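You operate a simulated robot arm through the tools that you are given. There is no shell and no other tool. Be economical: measure what you need, move in short steps, check, and stop when the job is done.

Carry out the task below with a simulated robot arm. There is one attempt and no reset: what you move stays moved.

Task
Take the mouse on the gauge bench and put it away on the middle part of the long bench. Then put the white holder on the low shelf of the gauge bench. Then open the buttons drawer, fetch the white grip tag and set it in the inside of the buttons drawer and shut the drawer again. Do these in the order given. Set down upright: white holder, white grip tag.
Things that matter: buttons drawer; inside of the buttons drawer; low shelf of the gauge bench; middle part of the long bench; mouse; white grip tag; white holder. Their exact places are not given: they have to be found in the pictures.

Only the result counts: the job must be done as asked and must still hold three seconds after the hand-in. Knocking over, shifting, dropping, spilling or breaking anything else fails it.

Robot
A 6-joint arm with a two-finger parallel gripper on a trunk, on a base that drives. Base frame: it is fixed to the floor where the robot stands at the start and does not move with it; the origin is under the middle of the robot, x ahead of it, y to its left, z up; the surface under the hand at the start is at about z = 0.86. Lengths are in m, angles in degrees, forces in N, time in s.
Its first joint turns from -166.0 to 166.0 degrees. Places, roughly: buttons drawer [0.7, -2.5, 0.7]; inside of the buttons drawer [0.8, -2.5, 0.7]; low shelf of the gauge bench [0.9, -1.4, 0.2]; middle part of the long bench [-3.8, -2, 0.8]; white grip tag [0.75, -4.25, 1]; white holder [1, -1, 1]. Payload 3.43 kg.
The tool frame sits at the grasp point between the pads (the TCP): z along the fingers, y along the line on which they close. The tips reach 0.034 m beyond it. The gripper opens to 0.128 m. The fingers are 0.024 m wide and 0.012 m thick; the gripper's body (0.048 by 0.13 m) begins 0.096 m behind the TCP.
Orientation is that of the tool frame in the base frame, as a unit quaternion [w, x, y, z]. With the fingers straight down and closing along the base's y, the tool's x points along the base's -x, its y along +y and its z along -z.

Tools
- The arm moves only by the tool send_rows. Its argument "motion" is a list that holds one entry, the list of rows, each a list of 7 numbers: the shift along the tool's x, y, z in units of 400 mm (1.0 is 400 mm), then the turn, a rotation vector about the tool's x, y, z in units of 90 degrees (1.0 is 90 degrees), then the gripper command, from -1 (fully open) to 1 (shut), values between in proportion. In form: [[[x, y, z, ax, ay, az, claw], ...]]. A call has 1 to 8 rows; each row is the pose to reach, as a shift and turn from the pose commanded when the call began, along the tool's axes at that moment. A call with a number of a shift or a turn outside -1 to 1 is refused whole. Each row takes 0.2 s and may step no farther than 0.05 m and 8.6 degrees from the row before; otherwise, or with a gripper value out of range, the whole call is refused. A pose out of reach is approached as far as the arm can. The call stops where the force on the tool passes 40 N (or 10 N more than at its start, if that is more) or the arm is blocked; 0.2 s more then pass. The fingers move at their own pace (about 0.153 m/s each) and stop on an object; they squeeze with about 37 N. The grip force told is the motor's: it shows also when the fingers shut on nothing. Time passes only in rows, and 0.2 s behind the last, so rows that repeat a pose let the fingers close. The reply holds the time, the measured pose of the TCP, the force on the tool along the base axes, the opening and the grip force, in the units named above and with some noise, with the torque about the TCP (base axes, N m) and any sound that the robot's microphone picked up, and new pictures: "pictures" is both (left out), scene, wrist or none.
- Cameras (640 x 400 px; columns grow to the right, rows downward): "scene" is now at [0.1702, 0.1736, 1.226]; the picture's right is [-0.50, -0.87, 0.00], its down [-0.29, 0.17, -0.94] and it looks along [0.82, -0.47, -0.33] (base axes); focal length 253 px, centre (320, 200). "wrist" rides on the gripper at [0.076, -0.011, -0.16] in the tool frame; the picture's right is [0.15, 0.99, 0.00], its down [-0.88, 0.13, -0.46] and it looks along [-0.45, 0.07, 0.89] (tool axes); focal length 234 px, centre (320, 200).
- base_move(legs): drives the robot by 1 to 6 legs, each [ahead, left, turn to the left] in m, m and degrees, along the robot's own axes; the way and the turn of a leg run together, so that a leg with both is an arc; at most 1.5 m and 180 degrees a leg. The arm and the cameras ride along, it lands a little off, and it stops where it bumps. It gives what a move gives, and a new picture of the scene camera.
- head_to(pan, tilt): turns the head with the scene camera to pan (to the left, within 143 degrees either way) and tilt (down, from -29 to 69), counted from straight ahead of the robot. It gives what a move gives, and a new picture of the scene camera.
- pixel_to_xyz(camera, pixels): for up to 12 pixels [column, row] of the newest picture of that camera ("zoom" is the newest enlarged one), the place [x, y, z] in the base frame of the surface seen there, good to about 0.002 m, but the place of the scene camera against the robot may be out by one fixed shift of up to 0.012 m in any direction. The clock stands still meanwhile.
- enlarge(camera, box): a new picture of the part [left, top, right, bottom] of that camera's present view, enlarged. The clock stands still meanwhile.
- finish_job(): hands the job in; it is judged then, once.

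Keep the steps short. Do not move on a guess: measure, check each grasp and each placing, and mend mistakes. In all there are 110 turns and 260 pictures (those below and enlarged ones count). Leave the gripper open and the arm clear of the work at the hand-in unless told otherwise, and finish with a single line.

The tools are called after "Emit:" as a command line: name --argument value ..., lists and objects as JSON in quotes. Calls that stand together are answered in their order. send_rows: Moves the arm, as the interface text tells. Its arguments: {"type":"object","properties":{"motion":{"type":"array","items":{"type":"array","items":{"type":"array","items":{"type":"number"}}}},"pictures":{"type":"string","enum":["both","scene","wrist","none"]}},"required":["motion"]} The other tools are called the same way: base_move (legs) drives the base; head_to (pan, tilt) turns the head that bears the scene camera; pixel_to_xyz (camera, pixels) gives the place of the surface under pixels of a picture; enlarge (camera, box) takes an enlarged picture of a part of a camera's view; finish_job () hands the job in.

At the start:

```text
time: 0.0
position: [0.7047, -0.3506, 1.1641]
tcp_rot: [0.001, 0.0, 1.0, -0.001]
ft_force: [0.2, 0.9, 0.0]
torque: [0.0, 0.0, 0.0]
opening: 0.1281
finger_force: 0.0
robot x, y, heading: [-0.0008, 0.0021, 0.2]
head pan, tilt: [-29.9, 19.6]
```

scene: 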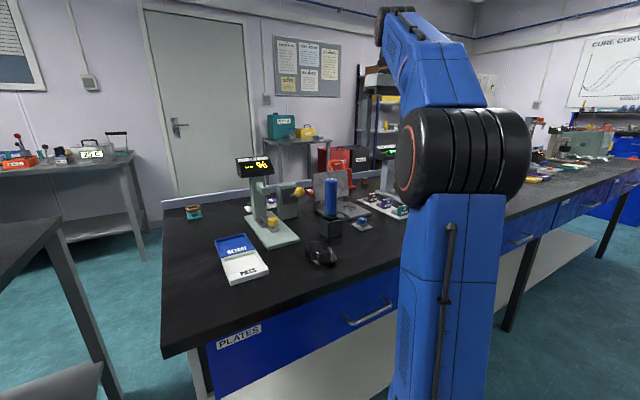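
wrist: 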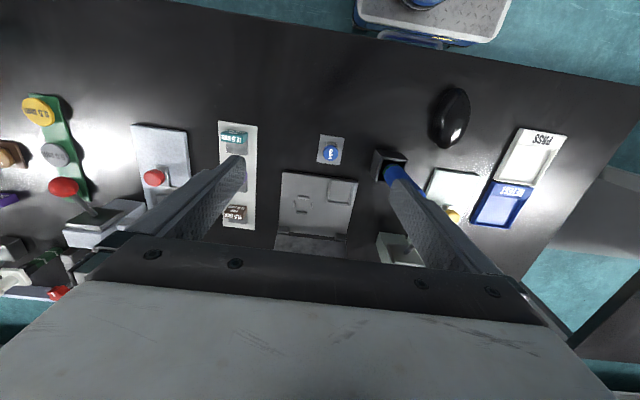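

I see a black mouse at scene pixel (322,253) and wrist pixel (450,115). I'll measure it and look closer.

Emit:
pixel_to_xyz --camera "wrist" --pixels '[[450, 90], [450, 117], [450, 145], [432, 115], [468, 115], [400, 120], [388, 165], [448, 185], [330, 150], [235, 140], [235, 210]]'

Emit:
enlarge --camera "wrist" --box '[200, 60, 580, 260]'

Emit:
head_to --pan -60 --tilt 25

```text
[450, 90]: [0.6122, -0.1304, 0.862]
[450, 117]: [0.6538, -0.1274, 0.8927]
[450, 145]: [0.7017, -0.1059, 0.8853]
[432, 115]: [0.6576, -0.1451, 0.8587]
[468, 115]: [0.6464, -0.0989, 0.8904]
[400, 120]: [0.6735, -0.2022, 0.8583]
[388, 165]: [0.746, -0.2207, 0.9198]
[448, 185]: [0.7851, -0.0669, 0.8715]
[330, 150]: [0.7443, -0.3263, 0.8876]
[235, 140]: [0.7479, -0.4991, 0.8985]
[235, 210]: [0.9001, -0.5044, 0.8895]
```

```text
1.68 times, centred on (390, 160) of wrist
```

zoom: 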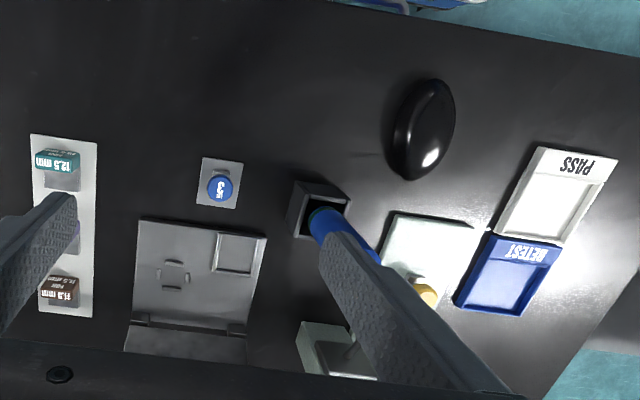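

```text
time: 0.9
position: [0.7058, -0.3516, 1.1628]
tcp_rot: [0.001, 0.0, 1.0, -0.001]
ft_force: [-0.3, 0.6, 0.1]
torque: [-0.01, -0.01, -0.02]
opening: 0.1281
finger_force: 0.1
robot x, y, heading: [-0.0049, -0.0014, 0.0]
head pan, tilt: [-60.0, 25.0]
```

scene: 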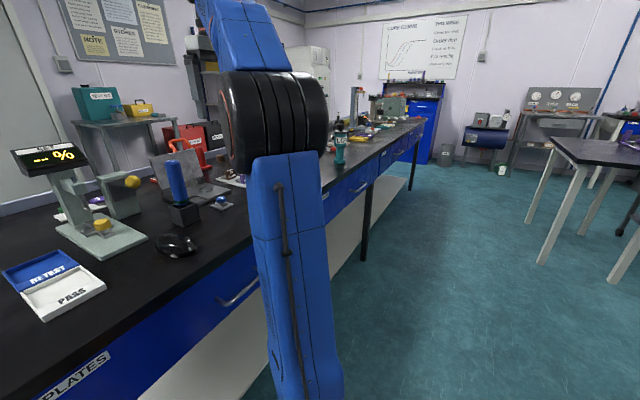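

The mouse is near (0.655,-0.12). I'll measure its outline in the zoom picture.

Emit:
pixel_to_xyz --camera "zoom" --pixels '[[437, 84], [449, 95], [410, 95], [425, 110], [425, 130], [395, 130], [450, 130], [392, 160], [410, 172], [434, 165], [415, 80], [420, 150]]'

```text
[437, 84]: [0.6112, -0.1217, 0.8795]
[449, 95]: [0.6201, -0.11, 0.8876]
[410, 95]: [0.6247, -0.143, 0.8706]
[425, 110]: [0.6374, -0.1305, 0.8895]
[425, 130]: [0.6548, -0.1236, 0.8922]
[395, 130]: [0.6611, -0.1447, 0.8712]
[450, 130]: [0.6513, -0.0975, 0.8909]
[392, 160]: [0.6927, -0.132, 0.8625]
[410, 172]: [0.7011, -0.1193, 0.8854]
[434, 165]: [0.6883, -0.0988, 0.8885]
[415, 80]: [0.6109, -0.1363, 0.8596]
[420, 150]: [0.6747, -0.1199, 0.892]
```

Mouse centre is about (0.657,-0.117), turned about 9°, top at 0.892. I'll go above it first at the present height, and open.

Emit:
send_rows --motion '[[[0.024, 0.117, 0, 0, 0, -0.02, -1], [0.048, 0.234, 0, 0, 0, -0.04, -1], [0.072, 0.351, 0, 0, 0, -0.06, -1], [0.096, 0.468, 0, 0, 0, -0.08, -1], [0.12, 0.585, 0, 0, 0, -0.1, -1], [0.12, 0.585, 0.12, 0, 0, -0.1, -1], [0.12, 0.585, 0.24, 0, 0, -0.1, -1], [0.12, 0.585, 0.36, 0, 0, -0.1, -1]]]' --pictures "wrist"

```text
time: 2.8
position: [0.6546, -0.1179, 1.0221]
tcp_rot: [0.001, -0.079, 0.997, -0.002]
ft_force: [0.3, -0.9, -0.9]
torque: [0.0, 0.02, 0.0]
opening: 0.128
finger_force: 0.0
robot x, y, heading: [-0.0018, 0.0014, -0.3]
head pan, tilt: [-60.0, 25.0]
```

wrist: 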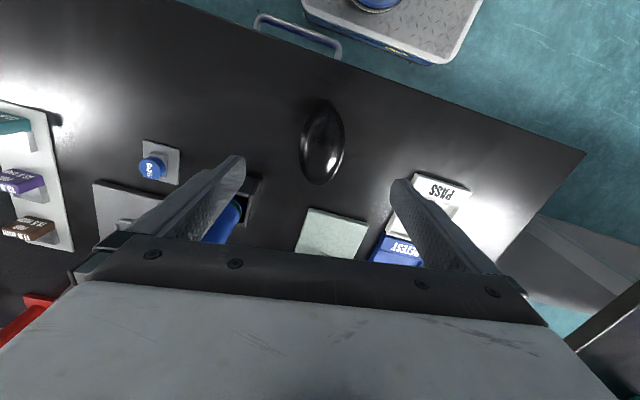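

Aligned. I'll narrow to about 0.1 m, descend to z≈0.898, and close.

Emit:
send_rows --motion '[[[0, 0, 0.08, 0, 0, 0, -0.5], [0, 0, 0.16, 0, 0, 0, -0.5], [0, 0, 0.24, 0, 0, 0, -0.5], [0, 0, 0.31, 0, 0, 0, -0.5], [0, 0, 0.31, 0, 0, 0, -0.5], [0, 0, 0.31, 0, 0, 0, 1], [0, 0, 0.31, 0, 0, 0, 1], [0, 0, 0.31, 0, 0, 0, 1]]]'

Emit:
send_rows --motion '[[[0, 0, -0.1, 0, 0, 0, 1], [0, 0, -0.2, 0, 0, 0, 1], [0, 0, -0.3, 0, 0, 0, 1], [0, 0, -0.4, 0, 0, 0, 1]]]'

```text
time: 4.5
position: [0.6578, -0.1167, 0.8955]
tcp_rot: [0.0, -0.079, 0.997, -0.002]
ft_force: [0.1, 0.1, 0.3]
torque: [0.0, -0.02, 0.0]
opening: 0.0599
finger_force: 37.2
robot x, y, heading: [-0.004, 0.0002, 0.1]
head pan, tilt: [-60.0, 25.0]
```

scene: 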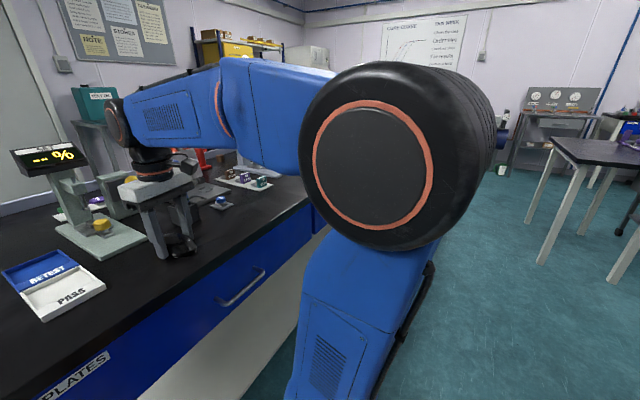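
wrist: 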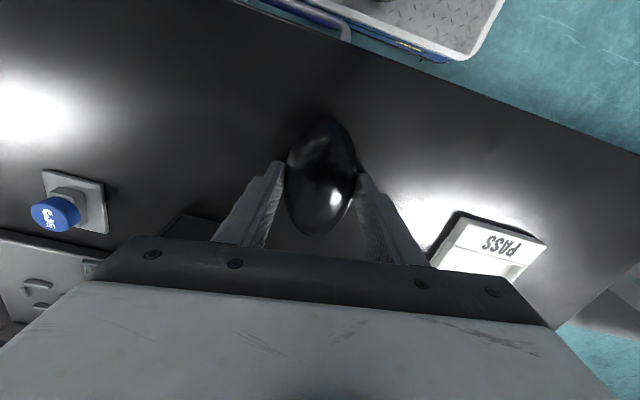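

```text
time: 5.5
position: [0.6588, -0.115, 1.0579]
tcp_rot: [0.001, -0.078, 0.997, -0.001]
ft_force: [-0.2, -0.3, -0.8]
torque: [-0.03, 0.04, 0.01]
opening: 0.06
finger_force: 36.5
robot x, y, heading: [0.0032, -0.001, 0.0]
head pan, tilt: [-60.0, 25.0]
```

scene: 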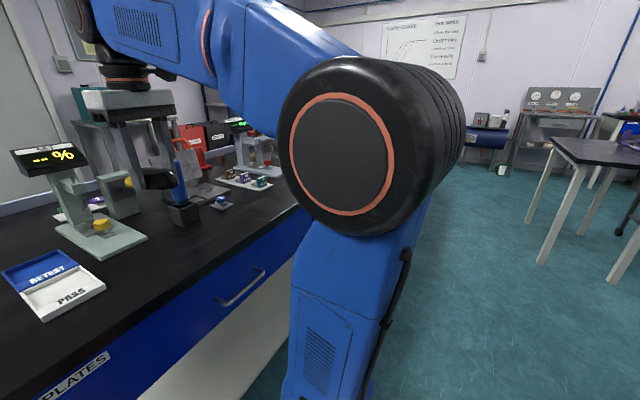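
wrist: 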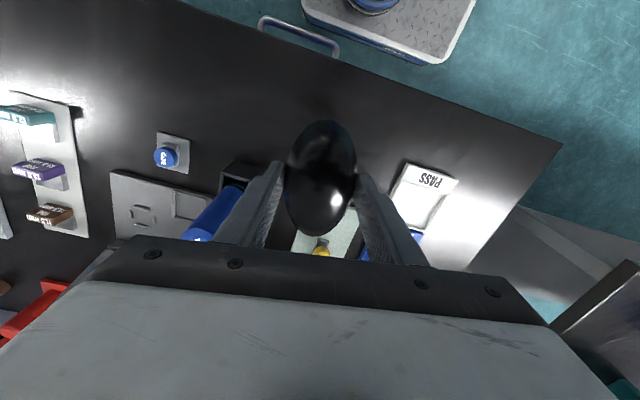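

Mouse held (opening 0.06). I'll lift and draw the arm in for driving, then look around for the long bench.

Emit:
send_rows --motion '[[[0, 0, -0.12, 0, 0, 0, 1], [0, 0, -0.24, 0, 0, 0, 1], [0.06, 0, -0.34, 0, 0, 0, 1], [0.17, 0, -0.36, 0, 0, 0, 1], [0.28, 0, -0.36, 0, 0, 0, 1], [0.39, 0, -0.36, 0, 0, 0, 1], [0.5, 0, -0.36, 0, 0, 0, 1]]]' --pictures "none"

Emit:
head_to --pan -140 --tilt 15

Emit:
head_to --pan -90 --tilt 15

Emit:
head_to --pan 140 --tilt 15

```text
time: 7.2
position: [0.4827, -0.148, 1.1427]
tcp_rot: [0.008, -0.079, 0.997, -0.004]
ft_force: [-1.0, -1.7, -2.1]
torque: [0.01, 0.06, 0.03]
opening: 0.0601
finger_force: 37.1
out of reach, approached as far as the arm can: row 3, 4, 5, 6, 7
robot x, y, heading: [0.0022, 0.0014, 0.1]
head pan, tilt: [-60.0, 25.0]
```

```text
time: 8.7
position: [0.482, -0.1474, 1.1435]
tcp_rot: [0.008, -0.078, 0.997, -0.004]
ft_force: [-0.9, -0.7, -0.9]
torque: [-0.03, 0.01, -0.03]
opening: 0.06
finger_force: 37.2
robot x, y, heading: [-0.0017, -0.0004, 0.1]
head pan, tilt: [-140.0, 15.0]
```

scene: 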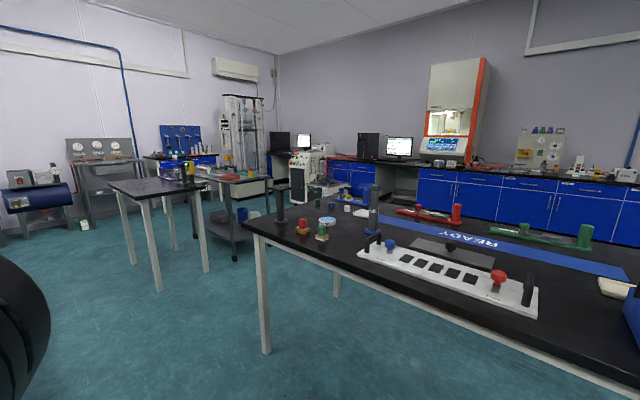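

```text
time: 9.9
position: [0.4826, -0.1477, 1.1437]
tcp_rot: [0.008, -0.078, 0.997, -0.004]
ft_force: [0.2, -0.2, -0.5]
torque: [0.02, -0.02, 0.04]
opening: 0.0602
finger_force: 36.7
robot x, y, heading: [-0.0015, 0.0013, -0.2]
head pan, tilt: [-90.0, 15.0]
```

scene: 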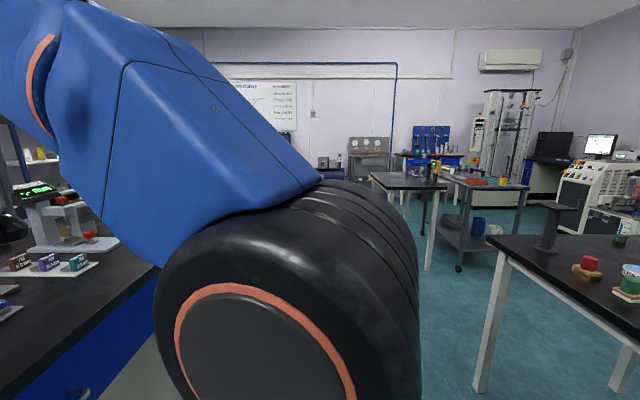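

```text
time: 13.1
position: [0.4833, -0.1471, 1.143]
tcp_rot: [0.009, -0.078, 0.997, -0.003]
ft_force: [-0.3, -0.9, -1.0]
torque: [0.01, 0.0, 0.0]
opening: 0.0601
finger_force: 37.0
robot x, y, heading: [-0.0021, -0.0001, -0.0]
head pan, tilt: [140.0, 15.0]
```

scene: 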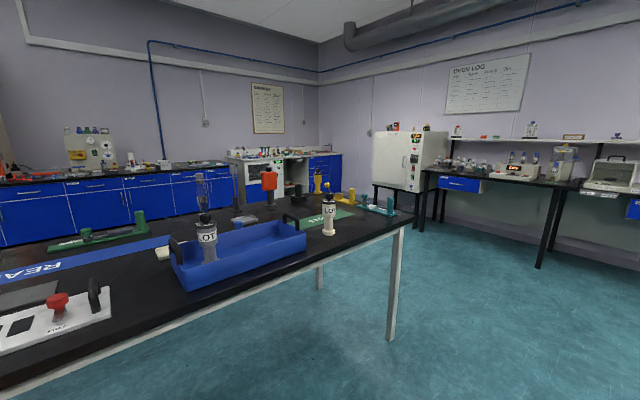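

The long bench seems to be the blue row along the back wall, behind a middle island table. I'll measure island and bench in this view, then the other side.

Emit:
pixel_to_xyz --camera "scene" --pixels '[[408, 222], [390, 335], [318, 285], [120, 180], [20, 190], [180, 170], [60, 200], [100, 225], [215, 165], [320, 185], [290, 165], [425, 220]]'

Emit:
head_to --pan -140 --tilt 20

Emit:
pixel_to_xyz --camera "scene" --pixels '[[249, 190], [263, 310], [337, 262], [400, 150], [480, 150], [560, 155], [600, 160], [520, 200], [475, 145], [350, 172], [236, 215], [235, 225]]'

```text
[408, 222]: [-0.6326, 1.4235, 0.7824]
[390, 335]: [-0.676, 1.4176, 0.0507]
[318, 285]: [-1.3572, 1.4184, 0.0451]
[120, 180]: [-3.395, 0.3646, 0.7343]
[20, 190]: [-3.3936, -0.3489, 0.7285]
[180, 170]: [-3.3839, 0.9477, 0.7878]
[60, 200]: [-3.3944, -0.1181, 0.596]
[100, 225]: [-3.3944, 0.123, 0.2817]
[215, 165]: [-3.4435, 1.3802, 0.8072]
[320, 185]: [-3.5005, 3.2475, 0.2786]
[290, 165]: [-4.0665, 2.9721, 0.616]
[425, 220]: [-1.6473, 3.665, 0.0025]
```

```text
time: 17.0
position: [0.4823, -0.1485, 1.1446]
tcp_rot: [0.007, -0.078, 0.997, -0.005]
ft_force: [0.3, 1.0, -1.3]
torque: [-0.03, 0.05, -0.01]
opening: 0.0602
finger_force: 36.9
robot x, y, heading: [-0.0024, -0.0006, 0.1]
head pan, tilt: [-140.0, 20.0]
```

scene: 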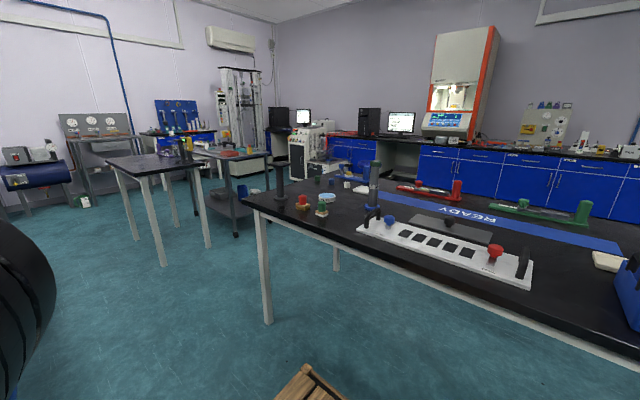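

```text
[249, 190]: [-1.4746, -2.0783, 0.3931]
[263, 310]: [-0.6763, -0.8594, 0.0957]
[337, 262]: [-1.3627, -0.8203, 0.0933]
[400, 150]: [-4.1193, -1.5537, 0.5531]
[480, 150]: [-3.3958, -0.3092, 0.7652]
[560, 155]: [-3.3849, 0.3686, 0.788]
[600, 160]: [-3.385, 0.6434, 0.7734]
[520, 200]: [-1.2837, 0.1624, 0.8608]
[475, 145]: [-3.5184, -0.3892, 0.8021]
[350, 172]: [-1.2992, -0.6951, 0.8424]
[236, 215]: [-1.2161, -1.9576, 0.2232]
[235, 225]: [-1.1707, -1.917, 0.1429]
```

Let me enlarge the far bench around y=-2 and measure, also the low wooden item at (310,385).

Emit:
enlarge --camera "scene" --box '[240, 80, 480, 230]'

Emit:
pixel_to_xyz --camera "scene" --pixels '[[305, 372], [280, 395], [345, 395], [163, 262], [210, 245], [108, 160], [205, 150], [268, 155], [300, 180], [350, 165], [390, 140], [312, 133]]'

Emit:
head_to --pan -140 --tilt 60

```text
2.67 times, centred on (360, 155) of scene
```

zoom: 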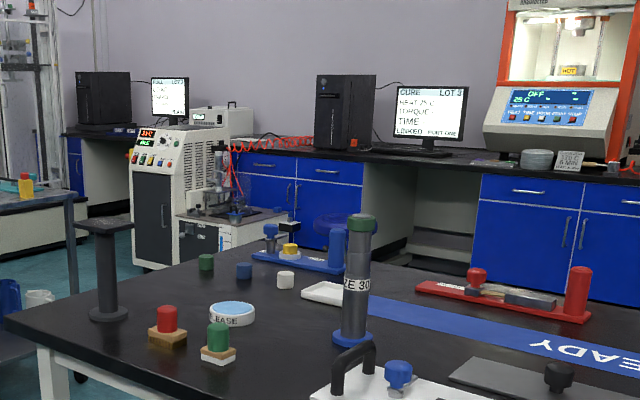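

```text
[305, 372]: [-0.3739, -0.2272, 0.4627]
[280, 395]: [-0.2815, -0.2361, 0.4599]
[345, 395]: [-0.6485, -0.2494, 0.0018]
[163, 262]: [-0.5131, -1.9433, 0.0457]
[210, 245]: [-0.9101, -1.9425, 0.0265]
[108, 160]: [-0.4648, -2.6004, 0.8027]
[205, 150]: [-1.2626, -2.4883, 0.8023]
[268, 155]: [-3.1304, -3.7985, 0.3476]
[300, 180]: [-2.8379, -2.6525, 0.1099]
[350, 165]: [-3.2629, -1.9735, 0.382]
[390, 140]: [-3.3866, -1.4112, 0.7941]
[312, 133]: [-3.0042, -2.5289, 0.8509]
```

```text
time: 18.1
position: [0.4826, -0.148, 1.1445]
tcp_rot: [0.007, -0.078, 0.997, -0.004]
ft_force: [-0.4, -1.1, -1.0]
torque: [0.02, 0.02, -0.02]
opening: 0.06
finger_force: 37.2
robot x, y, heading: [-0.0004, -0.0016, -0.1]
head pan, tilt: [-140.0, 60.0]
```

scene: 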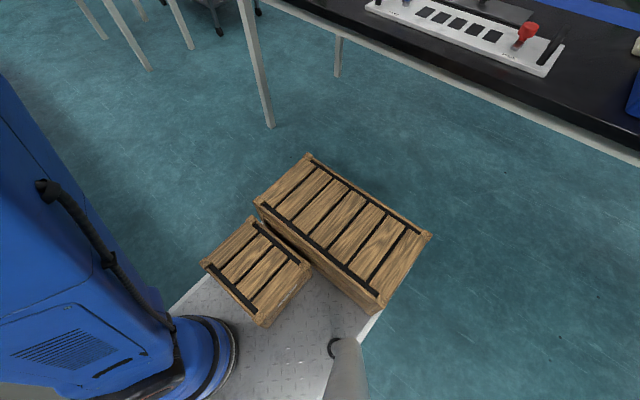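

The crates ride on the robot's own base. I'll measure the base's extent to plan driving.

Emit:
pixel_to_xyz --camera "scene" --pixels '[[308, 155], [430, 235], [380, 312], [365, 335], [205, 285], [258, 202], [190, 290]]'

Emit:
head_to --pan 90 --tilt 60

Emit:
head_to --pan -100 --tilt 50

```text
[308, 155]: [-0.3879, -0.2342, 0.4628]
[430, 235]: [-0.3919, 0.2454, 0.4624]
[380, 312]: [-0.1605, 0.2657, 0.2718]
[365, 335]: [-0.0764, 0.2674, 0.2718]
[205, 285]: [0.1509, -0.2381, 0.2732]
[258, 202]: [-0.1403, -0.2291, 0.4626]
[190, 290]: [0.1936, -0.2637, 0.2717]
```

```text
time: 21.4
position: [0.4834, -0.1479, 1.1427]
tcp_rot: [0.008, -0.079, 0.997, -0.004]
ft_force: [0.0, 0.4, -1.0]
torque: [-0.03, -0.03, 0.0]
opening: 0.0603
finger_force: 37.1
robot x, y, heading: [0.0007, 0.0003, -0.1]
head pan, tilt: [90.0, 60.0]
```

scene: 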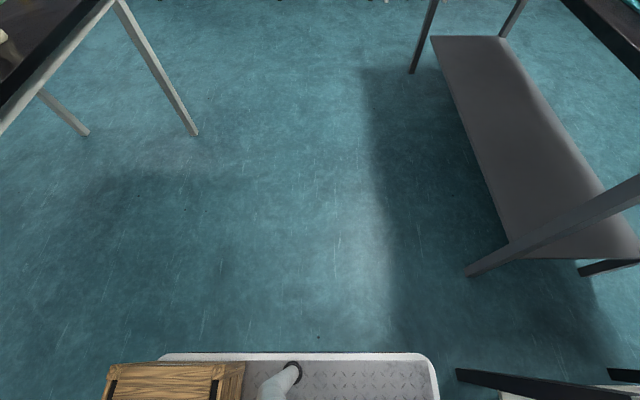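

```text
time: 24.2
position: [0.4824, -0.1477, 1.1445]
tcp_rot: [0.008, -0.079, 0.997, -0.003]
ft_force: [0.9, 0.8, -0.7]
torque: [0.04, -0.03, 0.01]
opening: 0.06
finger_force: 37.2
robot x, y, heading: [-0.0007, 0.0004, 0.1]
head pan, tilt: [-100.0, 50.0]
```

scene: 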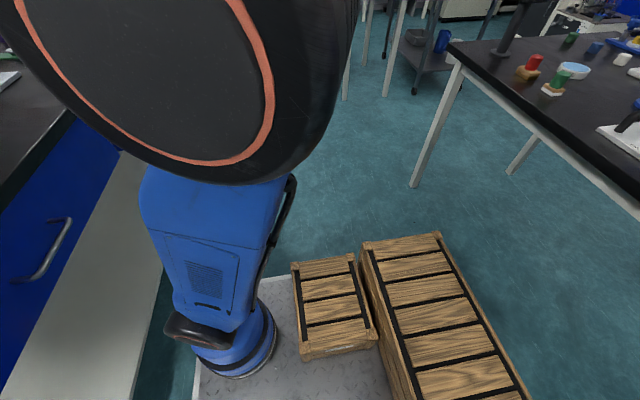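

Base spans about x −0.42..0.4, y ±0.28; it can drive sideways. Aisle to the right, then a 1.05 m gap between island (y>-0.87) and a small table (y<-1.92). First: back 0.1, then right 1.38, then look along the way.

Emit:
base_move --legs '[[-0.1, 0, 0], [0, -1.38, 0]]'

Emit:
head_to --pan -135 --tilt 35

Emit:
head_to --pan 143 --tilt 35

```text
time: 31.6
position: [0.4041, -1.4829, 1.1429]
tcp_rot: [0.008, -0.091, 0.996, -0.004]
ft_force: [0.0, -0.4, 0.9]
torque: [0.03, -0.02, 0.01]
opening: 0.06
finger_force: 37.5
robot x, y, heading: [-0.0797, -1.3469, 1.4]
head pan, tilt: [-100.0, 50.0]
```

scene: 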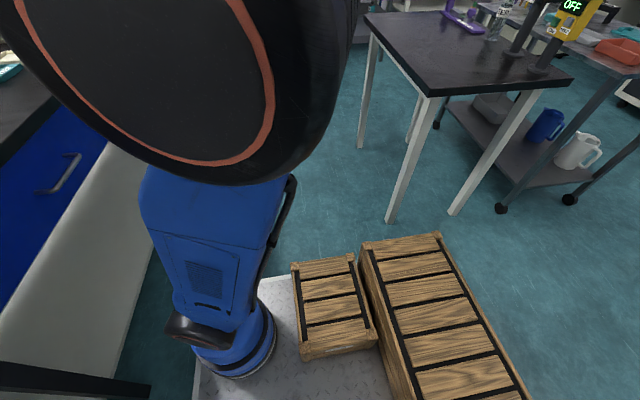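

```text
time: 32.7
position: [0.403, -1.4826, 1.1443]
tcp_rot: [0.009, -0.09, 0.996, -0.004]
ft_force: [0.8, 0.4, -0.5]
torque: [-0.04, -0.03, -0.02]
opening: 0.0602
finger_force: 37.8
robot x, y, heading: [-0.0857, -1.349, 1.4]
head pan, tilt: [-135.0, 35.0]
```

scene: 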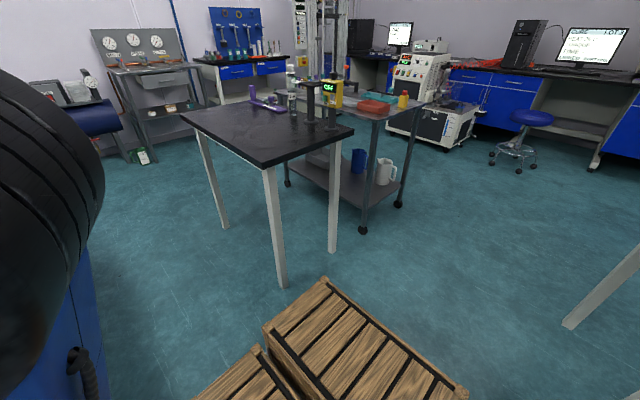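

```text
time: 36.5
position: [0.4047, -1.4822, 1.1442]
tcp_rot: [0.008, -0.091, 0.996, -0.004]
ft_force: [0.5, -0.6, -1.3]
torque: [-0.01, 0.03, -0.03]
opening: 0.0602
finger_force: 36.7
robot x, y, heading: [-0.0769, -1.3458, 1.5]
head pan, tilt: [143.0, 35.0]
```

scene: 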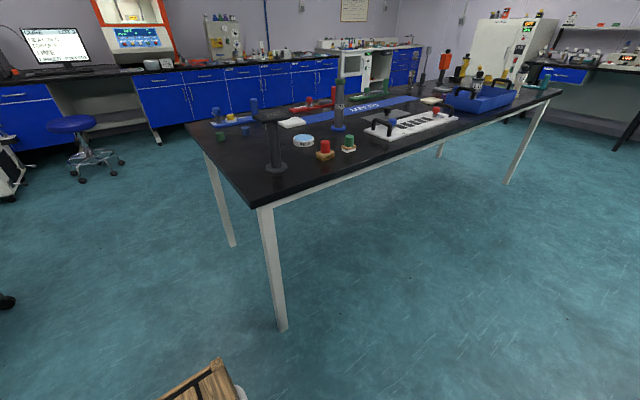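

The way is clear. I'll measure the stool and other things for the turning spot.

Emit:
pixel_to_xyz --camera "scene" --pixels '[[280, 325], [232, 245], [85, 125], [113, 172], [80, 180], [5, 195], [8, 302], [60, 76], [15, 82], [155, 140], [130, 75], [30, 100]]'

Emit:
base_move --legs '[[-1.45, 0, -1.4], [-0.4, 0, 0]]'

Emit:
head_to --pan -140 --tilt 25

```text
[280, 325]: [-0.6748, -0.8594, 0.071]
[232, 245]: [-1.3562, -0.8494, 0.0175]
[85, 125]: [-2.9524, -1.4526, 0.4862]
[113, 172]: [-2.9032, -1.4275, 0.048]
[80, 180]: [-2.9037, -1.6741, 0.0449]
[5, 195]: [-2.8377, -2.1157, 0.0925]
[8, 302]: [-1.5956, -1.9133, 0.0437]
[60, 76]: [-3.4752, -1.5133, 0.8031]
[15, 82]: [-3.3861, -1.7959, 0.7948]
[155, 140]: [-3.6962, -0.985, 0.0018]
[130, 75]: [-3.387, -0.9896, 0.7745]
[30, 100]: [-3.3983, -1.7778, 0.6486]
```

```text
time: 45.6
position: [-1.4179, -1.514, 1.1432]
tcp_rot: [0.008, -0.081, 0.997, -0.004]
ft_force: [-0.3, 0.2, -0.8]
torque: [0.03, 0.0, 0.02]
opening: 0.0604
finger_force: 37.0
robot x, y, heading: [-1.897, -1.3663, 0.4]
head pan, tilt: [143.0, 35.0]
```

scene: 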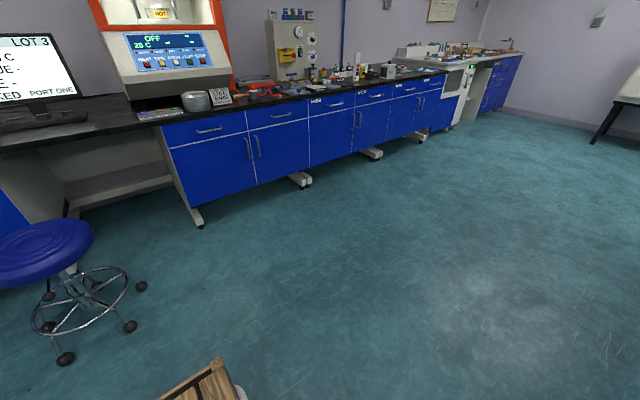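

```text
time: 49.5
position: [-1.417, -1.5144, 1.1428]
tcp_rot: [0.009, -0.081, 0.997, -0.004]
ft_force: [-0.3, 0.2, -1.6]
torque: [0.0, 0.0, 0.04]
opening: 0.0601
finger_force: 36.7
robot x, y, heading: [-1.9016, -1.3717, 0.4]
head pan, tilt: [-140.0, 25.0]
```

scene: 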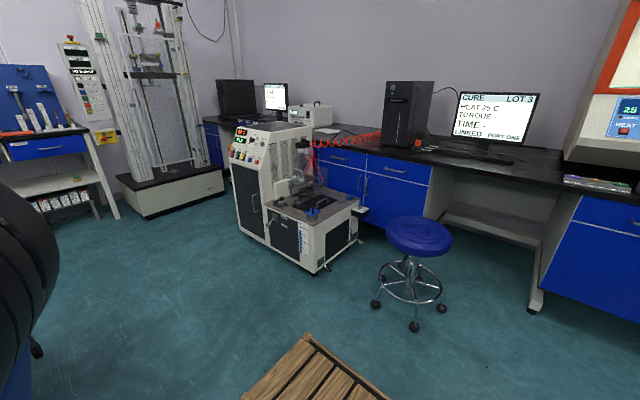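

Emit:
enlarge --camera "scene" --box '[240, 70, 560, 230]'

Emit:
pixel_to_xyz --camera "scene" --pixels '[[335, 135], [350, 145], [370, 148], [400, 148], [430, 150], [425, 140], [480, 155], [440, 130], [520, 165], [225, 122], [310, 270], [355, 205]]'

```text
2.00 times, centred on (400, 150) of scene
```

zoom: 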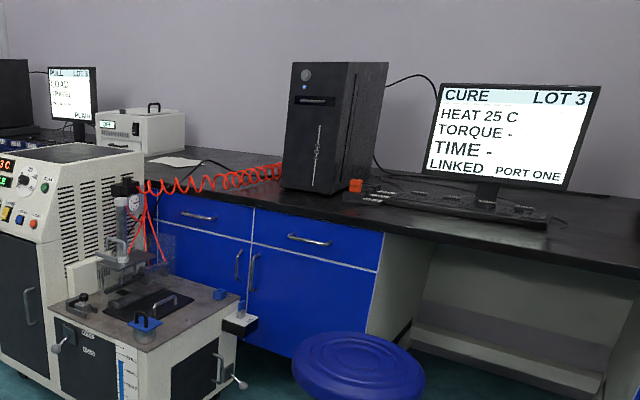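

```text
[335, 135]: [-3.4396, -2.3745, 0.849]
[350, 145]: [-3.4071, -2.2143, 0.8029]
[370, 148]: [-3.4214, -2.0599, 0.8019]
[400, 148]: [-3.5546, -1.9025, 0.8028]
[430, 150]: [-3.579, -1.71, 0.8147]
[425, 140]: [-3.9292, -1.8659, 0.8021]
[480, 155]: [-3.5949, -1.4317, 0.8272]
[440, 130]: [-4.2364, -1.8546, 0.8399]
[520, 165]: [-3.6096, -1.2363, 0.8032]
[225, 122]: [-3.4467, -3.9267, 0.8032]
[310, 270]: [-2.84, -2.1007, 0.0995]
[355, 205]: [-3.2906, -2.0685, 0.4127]
```

The PC area with keyboard and tower is at about y=-2; a stool and a machine stand before it. I'll measure stool, machine, and bench details.

Emit:
pixel_to_xyz --camera "scene" --pixels '[[375, 306], [414, 328], [443, 309], [388, 234], [451, 238], [419, 218], [419, 254], [318, 275], [332, 265], [365, 213], [414, 300]]'

Emit:
pixel_to_xyz --camera "zoom" --pixels '[[285, 190], [340, 197], [370, 185], [355, 187], [370, 200], [540, 228], [365, 203], [250, 195], [200, 170], [450, 225], [390, 215], [565, 215]]'

```text
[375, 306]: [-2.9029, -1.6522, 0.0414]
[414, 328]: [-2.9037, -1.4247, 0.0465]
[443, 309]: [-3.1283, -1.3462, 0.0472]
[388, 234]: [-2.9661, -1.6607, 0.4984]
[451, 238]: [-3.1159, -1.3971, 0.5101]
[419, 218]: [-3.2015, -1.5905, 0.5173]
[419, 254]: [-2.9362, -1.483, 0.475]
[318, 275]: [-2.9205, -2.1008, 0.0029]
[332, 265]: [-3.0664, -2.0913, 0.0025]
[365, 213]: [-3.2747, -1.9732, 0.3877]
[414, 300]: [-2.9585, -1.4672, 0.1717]
```

```text
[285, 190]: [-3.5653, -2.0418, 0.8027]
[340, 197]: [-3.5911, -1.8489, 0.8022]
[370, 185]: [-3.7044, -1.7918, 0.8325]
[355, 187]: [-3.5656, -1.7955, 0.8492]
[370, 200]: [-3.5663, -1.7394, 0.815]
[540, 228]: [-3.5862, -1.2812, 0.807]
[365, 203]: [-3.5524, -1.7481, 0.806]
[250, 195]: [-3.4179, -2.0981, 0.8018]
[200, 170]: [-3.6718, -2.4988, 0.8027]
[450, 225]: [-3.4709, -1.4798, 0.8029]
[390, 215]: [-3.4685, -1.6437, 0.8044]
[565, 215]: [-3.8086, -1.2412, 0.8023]
```

Stool spans x −3.24..−2.83, y −1.75..−1.33; the free spot in front of the gap between tower and keyboard, about (−3.48,−1.88), is reachable if the robot stands parallel to the bench. I'll check the deck extent at the front first.

Emit:
head_to --pan 55 --tilt 65

Emit:
pixel_to_xyz --camera "scene" --pixels '[[320, 320], [400, 320], [450, 340], [480, 360], [250, 350], [520, 300], [400, 380]]'

```text
time: 52.4
position: [-1.4171, -1.5151, 1.1436]
tcp_rot: [0.008, -0.08, 0.997, -0.004]
ft_force: [-0.2, -0.5, -0.2]
torque: [0.01, -0.02, 0.02]
opening: 0.0599
finger_force: 37.1
robot x, y, heading: [-1.8983, -1.369, 0.4]
head pan, tilt: [55.0, 65.0]
```

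scene: 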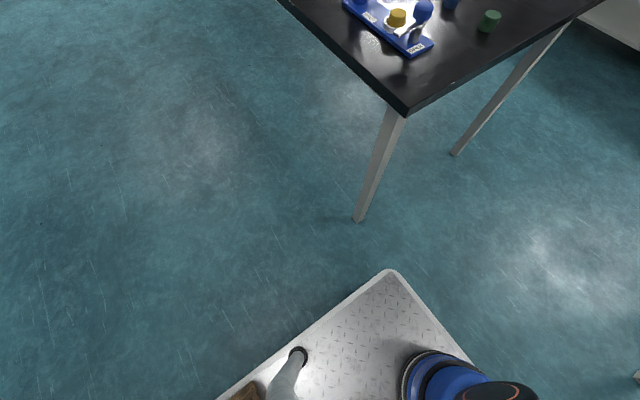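

```text
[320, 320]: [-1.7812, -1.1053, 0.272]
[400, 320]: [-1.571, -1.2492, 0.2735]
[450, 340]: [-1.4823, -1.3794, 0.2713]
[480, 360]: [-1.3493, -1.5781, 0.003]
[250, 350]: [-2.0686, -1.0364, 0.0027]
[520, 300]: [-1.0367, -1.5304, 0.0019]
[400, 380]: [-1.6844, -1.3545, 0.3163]
```

The column seems to stand forward of the robot's middle. I'll look at its foot to find its axis.

Emit:
head_to --pan -30 --tilt 69

```text
time: 54.0
position: [-1.4177, -1.5148, 1.1437]
tcp_rot: [0.008, -0.081, 0.997, -0.004]
ft_force: [0.7, 0.1, -0.7]
torque: [-0.02, -0.02, -0.04]
opening: 0.0603
finger_force: 37.4
robot x, y, heading: [-1.902, -1.371, -0.1]
head pan, tilt: [-30.0, 68.8]
```

scene: 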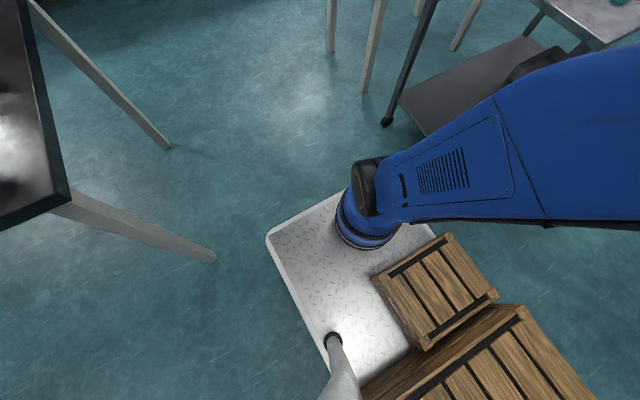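

Emit:
pixel_to_xyz --camera "scene" --pixels '[[268, 240], [340, 190], [342, 232], [360, 248], [395, 240], [430, 225], [285, 280], [337, 205], [360, 172], [385, 215], [327, 345]]'

```text
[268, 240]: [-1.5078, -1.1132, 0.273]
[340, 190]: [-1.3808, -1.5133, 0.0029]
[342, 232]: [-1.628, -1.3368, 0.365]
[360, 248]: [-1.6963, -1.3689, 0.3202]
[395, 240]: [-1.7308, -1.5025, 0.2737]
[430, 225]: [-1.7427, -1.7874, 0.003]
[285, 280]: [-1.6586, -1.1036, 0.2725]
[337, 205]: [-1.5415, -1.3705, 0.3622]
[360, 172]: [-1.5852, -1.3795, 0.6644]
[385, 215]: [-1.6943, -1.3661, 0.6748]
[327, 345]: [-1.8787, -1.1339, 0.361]
```

Column axis is about (0.28,−0.07) in the robot frame, deck front at +0.41. So I can face the bench. Back up 0.25, turn 180°, then go to about (−2.3,−1.9).

Emit:
base_move --legs '[[-0.25, 0, 0], [0, 0, 180], [0, 0.5, 0]]'

Emit:
head_to --pan 0 --tilt 40

```text
time: 65.7
position: [-2.6422, -1.7165, 1.144]
tcp_rot: [-0.003, 0.998, 0.066, -0.008]
ft_force: [0.0, -0.3, -0.9]
torque: [0.01, -0.01, 0.0]
opening: 0.0599
finger_force: 37.1
robot x, y, heading: [-2.1646, -1.8774, 178.4]
head pan, tilt: [-30.0, 68.8]
```

scene: 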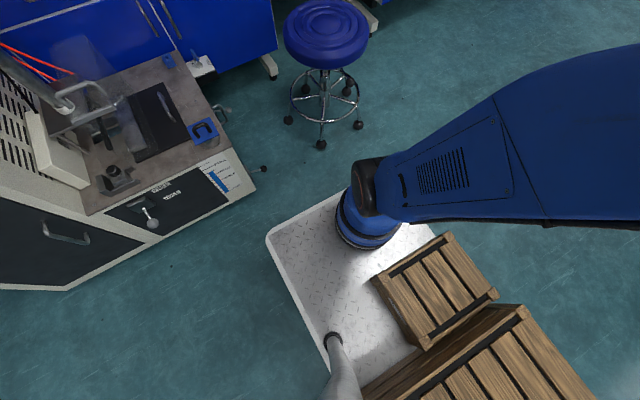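

```text
time: 66.6
position: [-2.6436, -1.7164, 1.1439]
tcp_rot: [-0.004, 0.998, 0.065, -0.009]
ft_force: [0.2, -0.6, -1.6]
torque: [0.0, -0.03, -0.03]
opening: 0.0601
finger_force: 37.2
robot x, y, heading: [-2.1623, -1.8785, 178.6]
head pan, tilt: [0.0, 40.0]
```

scene: 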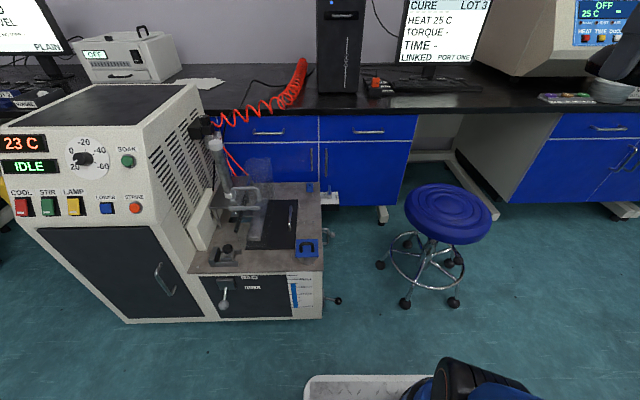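

Emit:
pixel_to_xyz --camera "scene" --pixels '[[337, 300], [322, 315], [404, 303], [453, 303], [340, 98], [375, 98], [350, 112], [380, 110], [400, 110], [395, 95], [372, 92], [355, 104]]'

Emit:
enlarge --camera "scene" --box '[230, 40, 510, 180]'

```text
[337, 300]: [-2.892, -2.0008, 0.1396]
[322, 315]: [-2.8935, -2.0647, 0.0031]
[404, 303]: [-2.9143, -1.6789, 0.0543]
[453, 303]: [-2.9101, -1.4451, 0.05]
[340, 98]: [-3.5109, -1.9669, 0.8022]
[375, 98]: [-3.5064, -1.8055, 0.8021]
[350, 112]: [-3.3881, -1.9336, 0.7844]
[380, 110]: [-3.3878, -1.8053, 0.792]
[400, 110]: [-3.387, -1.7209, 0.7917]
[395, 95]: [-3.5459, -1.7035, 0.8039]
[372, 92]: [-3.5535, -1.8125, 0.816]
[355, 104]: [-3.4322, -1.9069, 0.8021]
```

```text
2.29 times, centred on (370, 110) of scene
```

zoom: 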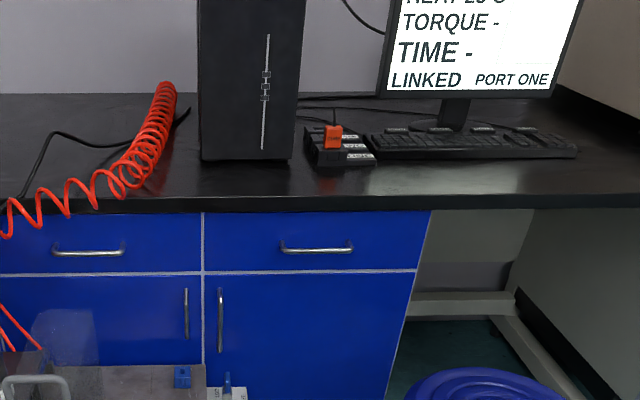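

Space in front of the tower is free. Drive ahead 0.19.

Emit:
base_move --legs '[[0.19, 0, 0]]'

```text
time: 68.2
position: [-2.8293, -1.7123, 1.1447]
tcp_rot: [-0.004, 0.998, 0.066, -0.009]
ft_force: [-0.3, 0.4, -1.3]
torque: [0.0, 0.03, -0.02]
opening: 0.06
finger_force: 36.9
robot x, y, heading: [-2.3492, -1.875, 178.4]
head pan, tilt: [0.0, 40.0]
```

scene: 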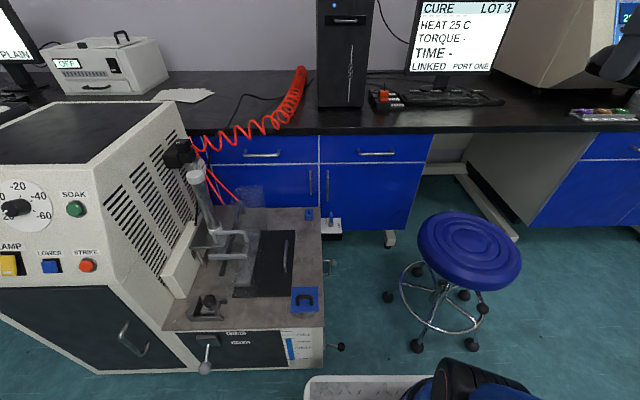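

Moving towards the target in two calls, at height 1.14.

Emit:
send_rows --motion '[[[-0.11, 0.02, 0, 0, 0, 0, 1], [-0.22, 0.04, 0, 0, 0, 0, 1], [-0.33, 0.06, 0, 0, 0, 0, 1], [-0.44, 0.08, 0, 0, 0, 0, 1], [-0.55, 0.1, 0, 0, 0, 0, 1], [-0.66, 0.12, 0, 0, 0, 0, 1], [-0.77, 0.14, 0, 0, 0, 0, 1], [-0.88, 0.16, 0, 0, 0, 0, 1]]]' --pictures "wrist"

```text
time: 70.0
position: [-3.1709, -1.8233, 1.1505]
tcp_rot: [-0.004, 0.998, 0.066, -0.009]
ft_force: [1.6, 0.2, 0.0]
torque: [-0.04, 0.1, 0.0]
opening: 0.0601
finger_force: 37.2
robot x, y, heading: [-2.3534, -1.8751, 178.3]
head pan, tilt: [0.0, 40.0]
```

wrist: 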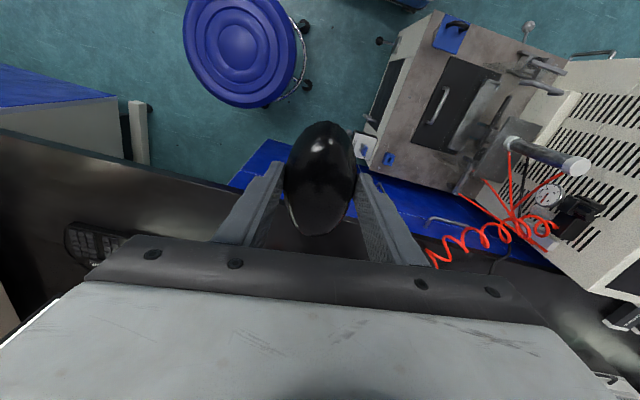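

Remaining about 0.29 m ahead; go to (−3.465,−1.82), then down to z≈0.92.

Emit:
send_rows --motion '[[[-0.12, -0.017, 0, 0, 0, 0, 1], [-0.24, -0.034, 0, 0, 0, 0, 1], [-0.36, -0.052, 0.03, 0, 0, 0, 1], [-0.48, -0.07, 0.06, 0, 0, 0, 1], [-0.6, -0.087, 0.1, 0, 0, 0, 1], [-0.7, -0.105, 0.18, 0, 0, 0, 1], [-0.727, -0.105, 0.29, 0, 0, 0, 1], [-0.727, -0.105, 0.4, 0, 0, 0, 1]]]'

```text
refused: row 5 steps farther than a row can; nothing moved
```

Emit:
send_rows --motion '[[[-0.12, -0.017, 0, 0, 0, 0, 1], [-0.24, -0.034, 0, 0, 0, 0, 1], [-0.36, -0.052, 0.02, 0, 0, 0, 1], [-0.48, -0.07, 0.04, 0, 0, 0, 1], [-0.59, -0.087, 0.08, 0, 0, 0, 1], [-0.68, -0.105, 0.16, 0, 0, 0, 1], [-0.727, -0.105, 0.27, 0, 0, 0, 1], [-0.727, -0.105, 0.38, 0, 0, 0, 1]]]'

```text
time: 71.8
position: [-3.4609, -1.8204, 0.9977]
tcp_rot: [-0.005, 0.998, 0.065, -0.011]
ft_force: [1.6, 0.1, 0.0]
torque: [-0.01, 0.07, -0.01]
opening: 0.0601
finger_force: 36.9
out of reach, approached as far as the arm can: row 2, 3, 4, 5, 6, 7, 8
robot x, y, heading: [-2.3533, -1.8728, 178.5]
head pan, tilt: [0.0, 40.0]
```

scene: 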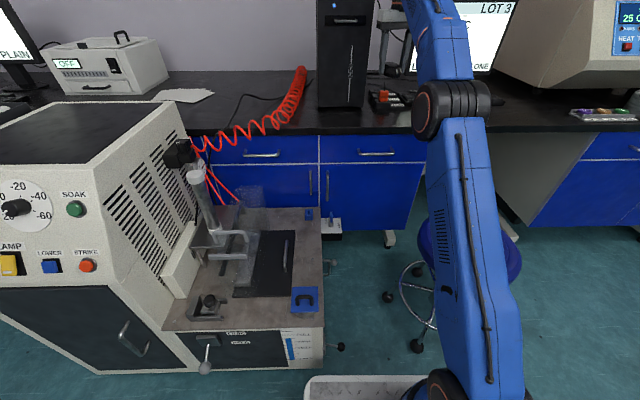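
wrist: 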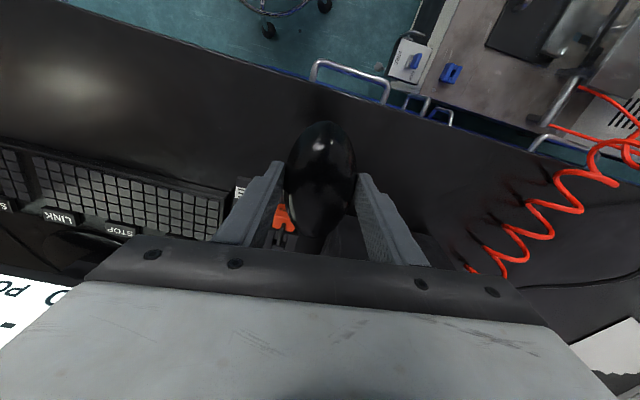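

Mouse is over the free spot. Descend to z≈0.841 and check.

Emit:
send_rows --motion '[[[0, 0, 0.1, 0, 0, 0, 1], [0, 0, 0.2, 0, 0, 0, 1], [0, 0, 0.3, 0, 0, 0, 1], [0, 0, 0.37, 0, 0, 0, 1], [0, 0, 0.388, 0, 0, 0, 1]]]'

```text
time: 73.0
position: [-3.4629, -1.8158, 0.8386]
tcp_rot: [-0.004, 0.998, 0.065, -0.008]
ft_force: [0.5, 0.3, 0.4]
torque: [-0.01, 0.0, -0.02]
opening: 0.06
finger_force: 36.7
robot x, y, heading: [-2.3535, -1.8709, 178.4]
head pan, tilt: [0.0, 40.0]
```

scene: 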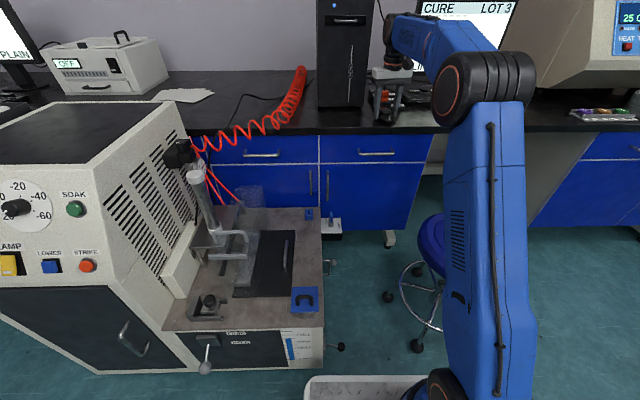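
wrist: 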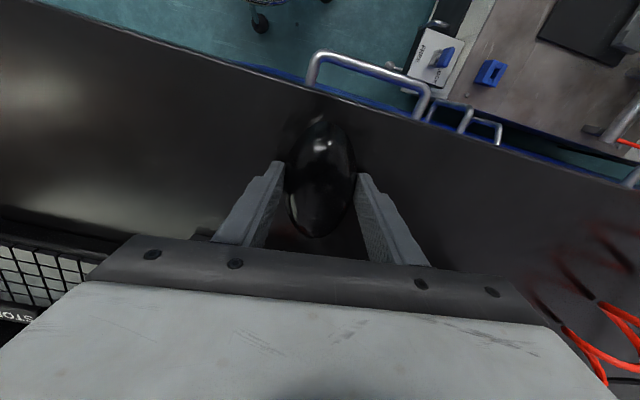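

At the surface. Open gently and lift.

Emit:
send_rows --motion '[[[0, 0, 0, 0, 0, 0, -0.2], [0, 0, 0, 0, 0, 0, -0.4], [0, 0, 0, 0, 0, 0, -0.4], [0, 0, -0.1, 0, 0, 0, -0.4], [0, 0, -0.2, 0, 0, 0, -0.4], [0, 0, -0.3, 0, 0, 0, -0.4], [0, 0, -0.42, 0, 0, 0, -0.4], [0, 0, -0.54, 0, 0, 0, -0.4]]]'

```text
time: 74.8
position: [-3.4269, -1.8156, 1.0286]
tcp_rot: [-0.005, 0.998, 0.065, -0.008]
ft_force: [-0.2, -0.2, -0.6]
torque: [0.01, -0.06, -0.04]
opening: 0.0897
finger_force: 0.0
out of reach, approached as far as the arm can: row 7, 8
robot x, y, heading: [-2.3517, -1.8685, 178.2]
head pan, tilt: [0.0, 40.0]
```

scene: 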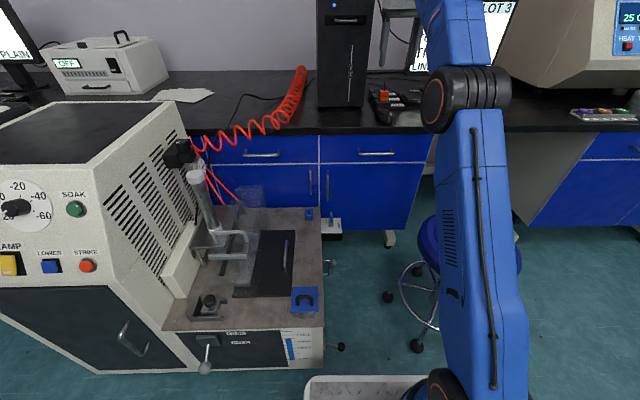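
wrist: 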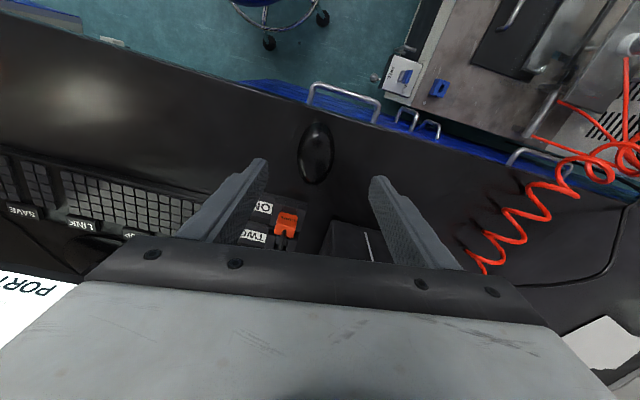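

Mouse is set down on the bench. Retract the arm.

Emit:
send_rows --motion '[[[0.11, 0, -0.04, 0, 0, 0, -0.4], [0.22, 0, -0.08, 0, 0, 0, -0.4], [0.33, 0, -0.12, 0, 0, 0, -0.4], [0.44, 0, -0.16, 0, 0, 0, -0.4], [0.55, 0, -0.2, 0, 0, 0, -0.4], [0.66, 0, -0.24, 0, 0, 0, -0.4], [0.77, 0, -0.26, 0, 0, 0, -0.4], [0.88, 0, -0.28, 0, 0, 0, -0.4]]]' --pictures "none"

Emit:
send_rows --motion '[[[0.11, 0.01, 0, 0, 0, 0, -1], [0.22, 0.02, 0, 0, 0, 0, -1], [0.33, 0.03, 0, 0, 0, 0, -1], [0.44, 0.04, 0, 0, 0, 0, -1], [0.55, 0.05, 0, 0, 0, 0, -1]]]' --pictures "none"

Emit:
head_to --pan -20 --tilt 30

```text
time: 76.5
position: [-3.0758, -1.7722, 1.1346]
tcp_rot: [-0.004, 0.998, 0.066, -0.006]
ft_force: [-2.0, 0.0, -0.5]
torque: [-0.01, -0.1, 0.01]
opening: 0.0896
finger_force: 0.1
robot x, y, heading: [-2.3527, -1.8753, 178.6]
head pan, tilt: [0.0, 40.0]
```

```text
time: 77.8
position: [-2.8575, -1.7624, 1.1317]
tcp_rot: [-0.005, 0.998, 0.065, -0.007]
ft_force: [-0.4, 0.4, -1.5]
torque: [0.01, -0.07, 0.01]
opening: 0.1281
finger_force: 0.0
robot x, y, heading: [-2.3516, -1.8715, 178.9]
head pan, tilt: [0.0, 40.0]
```

```text
time: 78.6
position: [-2.8574, -1.7634, 1.1326]
tcp_rot: [-0.004, 0.998, 0.065, -0.008]
ft_force: [-0.4, -0.1, -0.7]
torque: [-0.01, -0.01, 0.02]
opening: 0.1282
finger_force: 0.1
robot x, y, heading: [-2.3518, -1.8703, 178.5]
head pan, tilt: [-20.0, 30.0]
```

scene: 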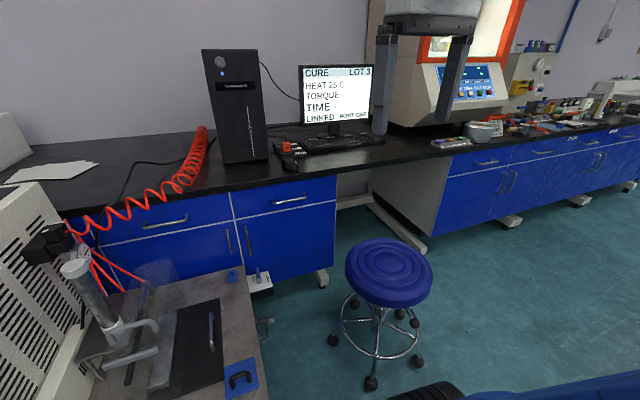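

Emit:
enlarge --camera "scene" --box '[220, 110, 380, 210]'

Emit:
base_move --legs '[[-0.3, 0, 0], [0, -0.48, 0], [0, 0, 180]]'

```text
4.00 times, centred on (300, 160) of scene
```

zoom: 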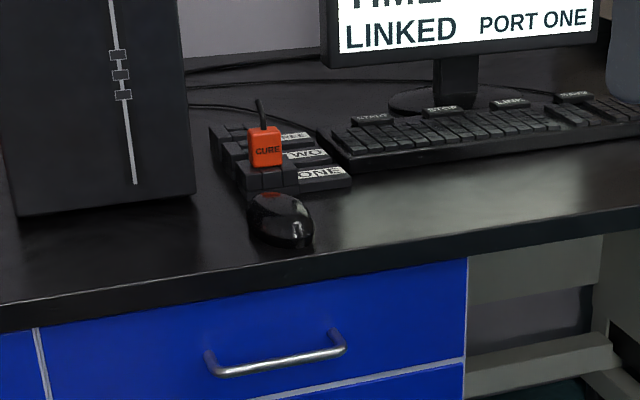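

```text
time: 80.5
position: [-2.5865, -1.769, 1.1332]
tcp_rot: [-0.005, 0.998, 0.065, -0.01]
ft_force: [0.3, -0.5, 0.5]
torque: [0.03, -0.02, 0.04]
opening: 0.1279
finger_force: 0.0
robot x, y, heading: [-2.0831, -1.8771, 178.5]
head pan, tilt: [-20.0, 30.0]
stopped in leg 1: the robot was blocked; the commanded pose is now the measured one
```

scene: 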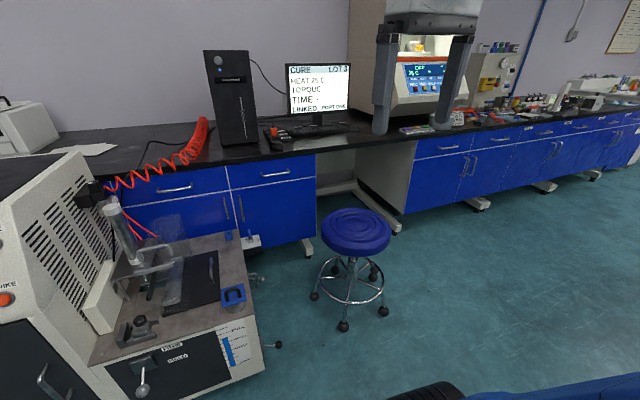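

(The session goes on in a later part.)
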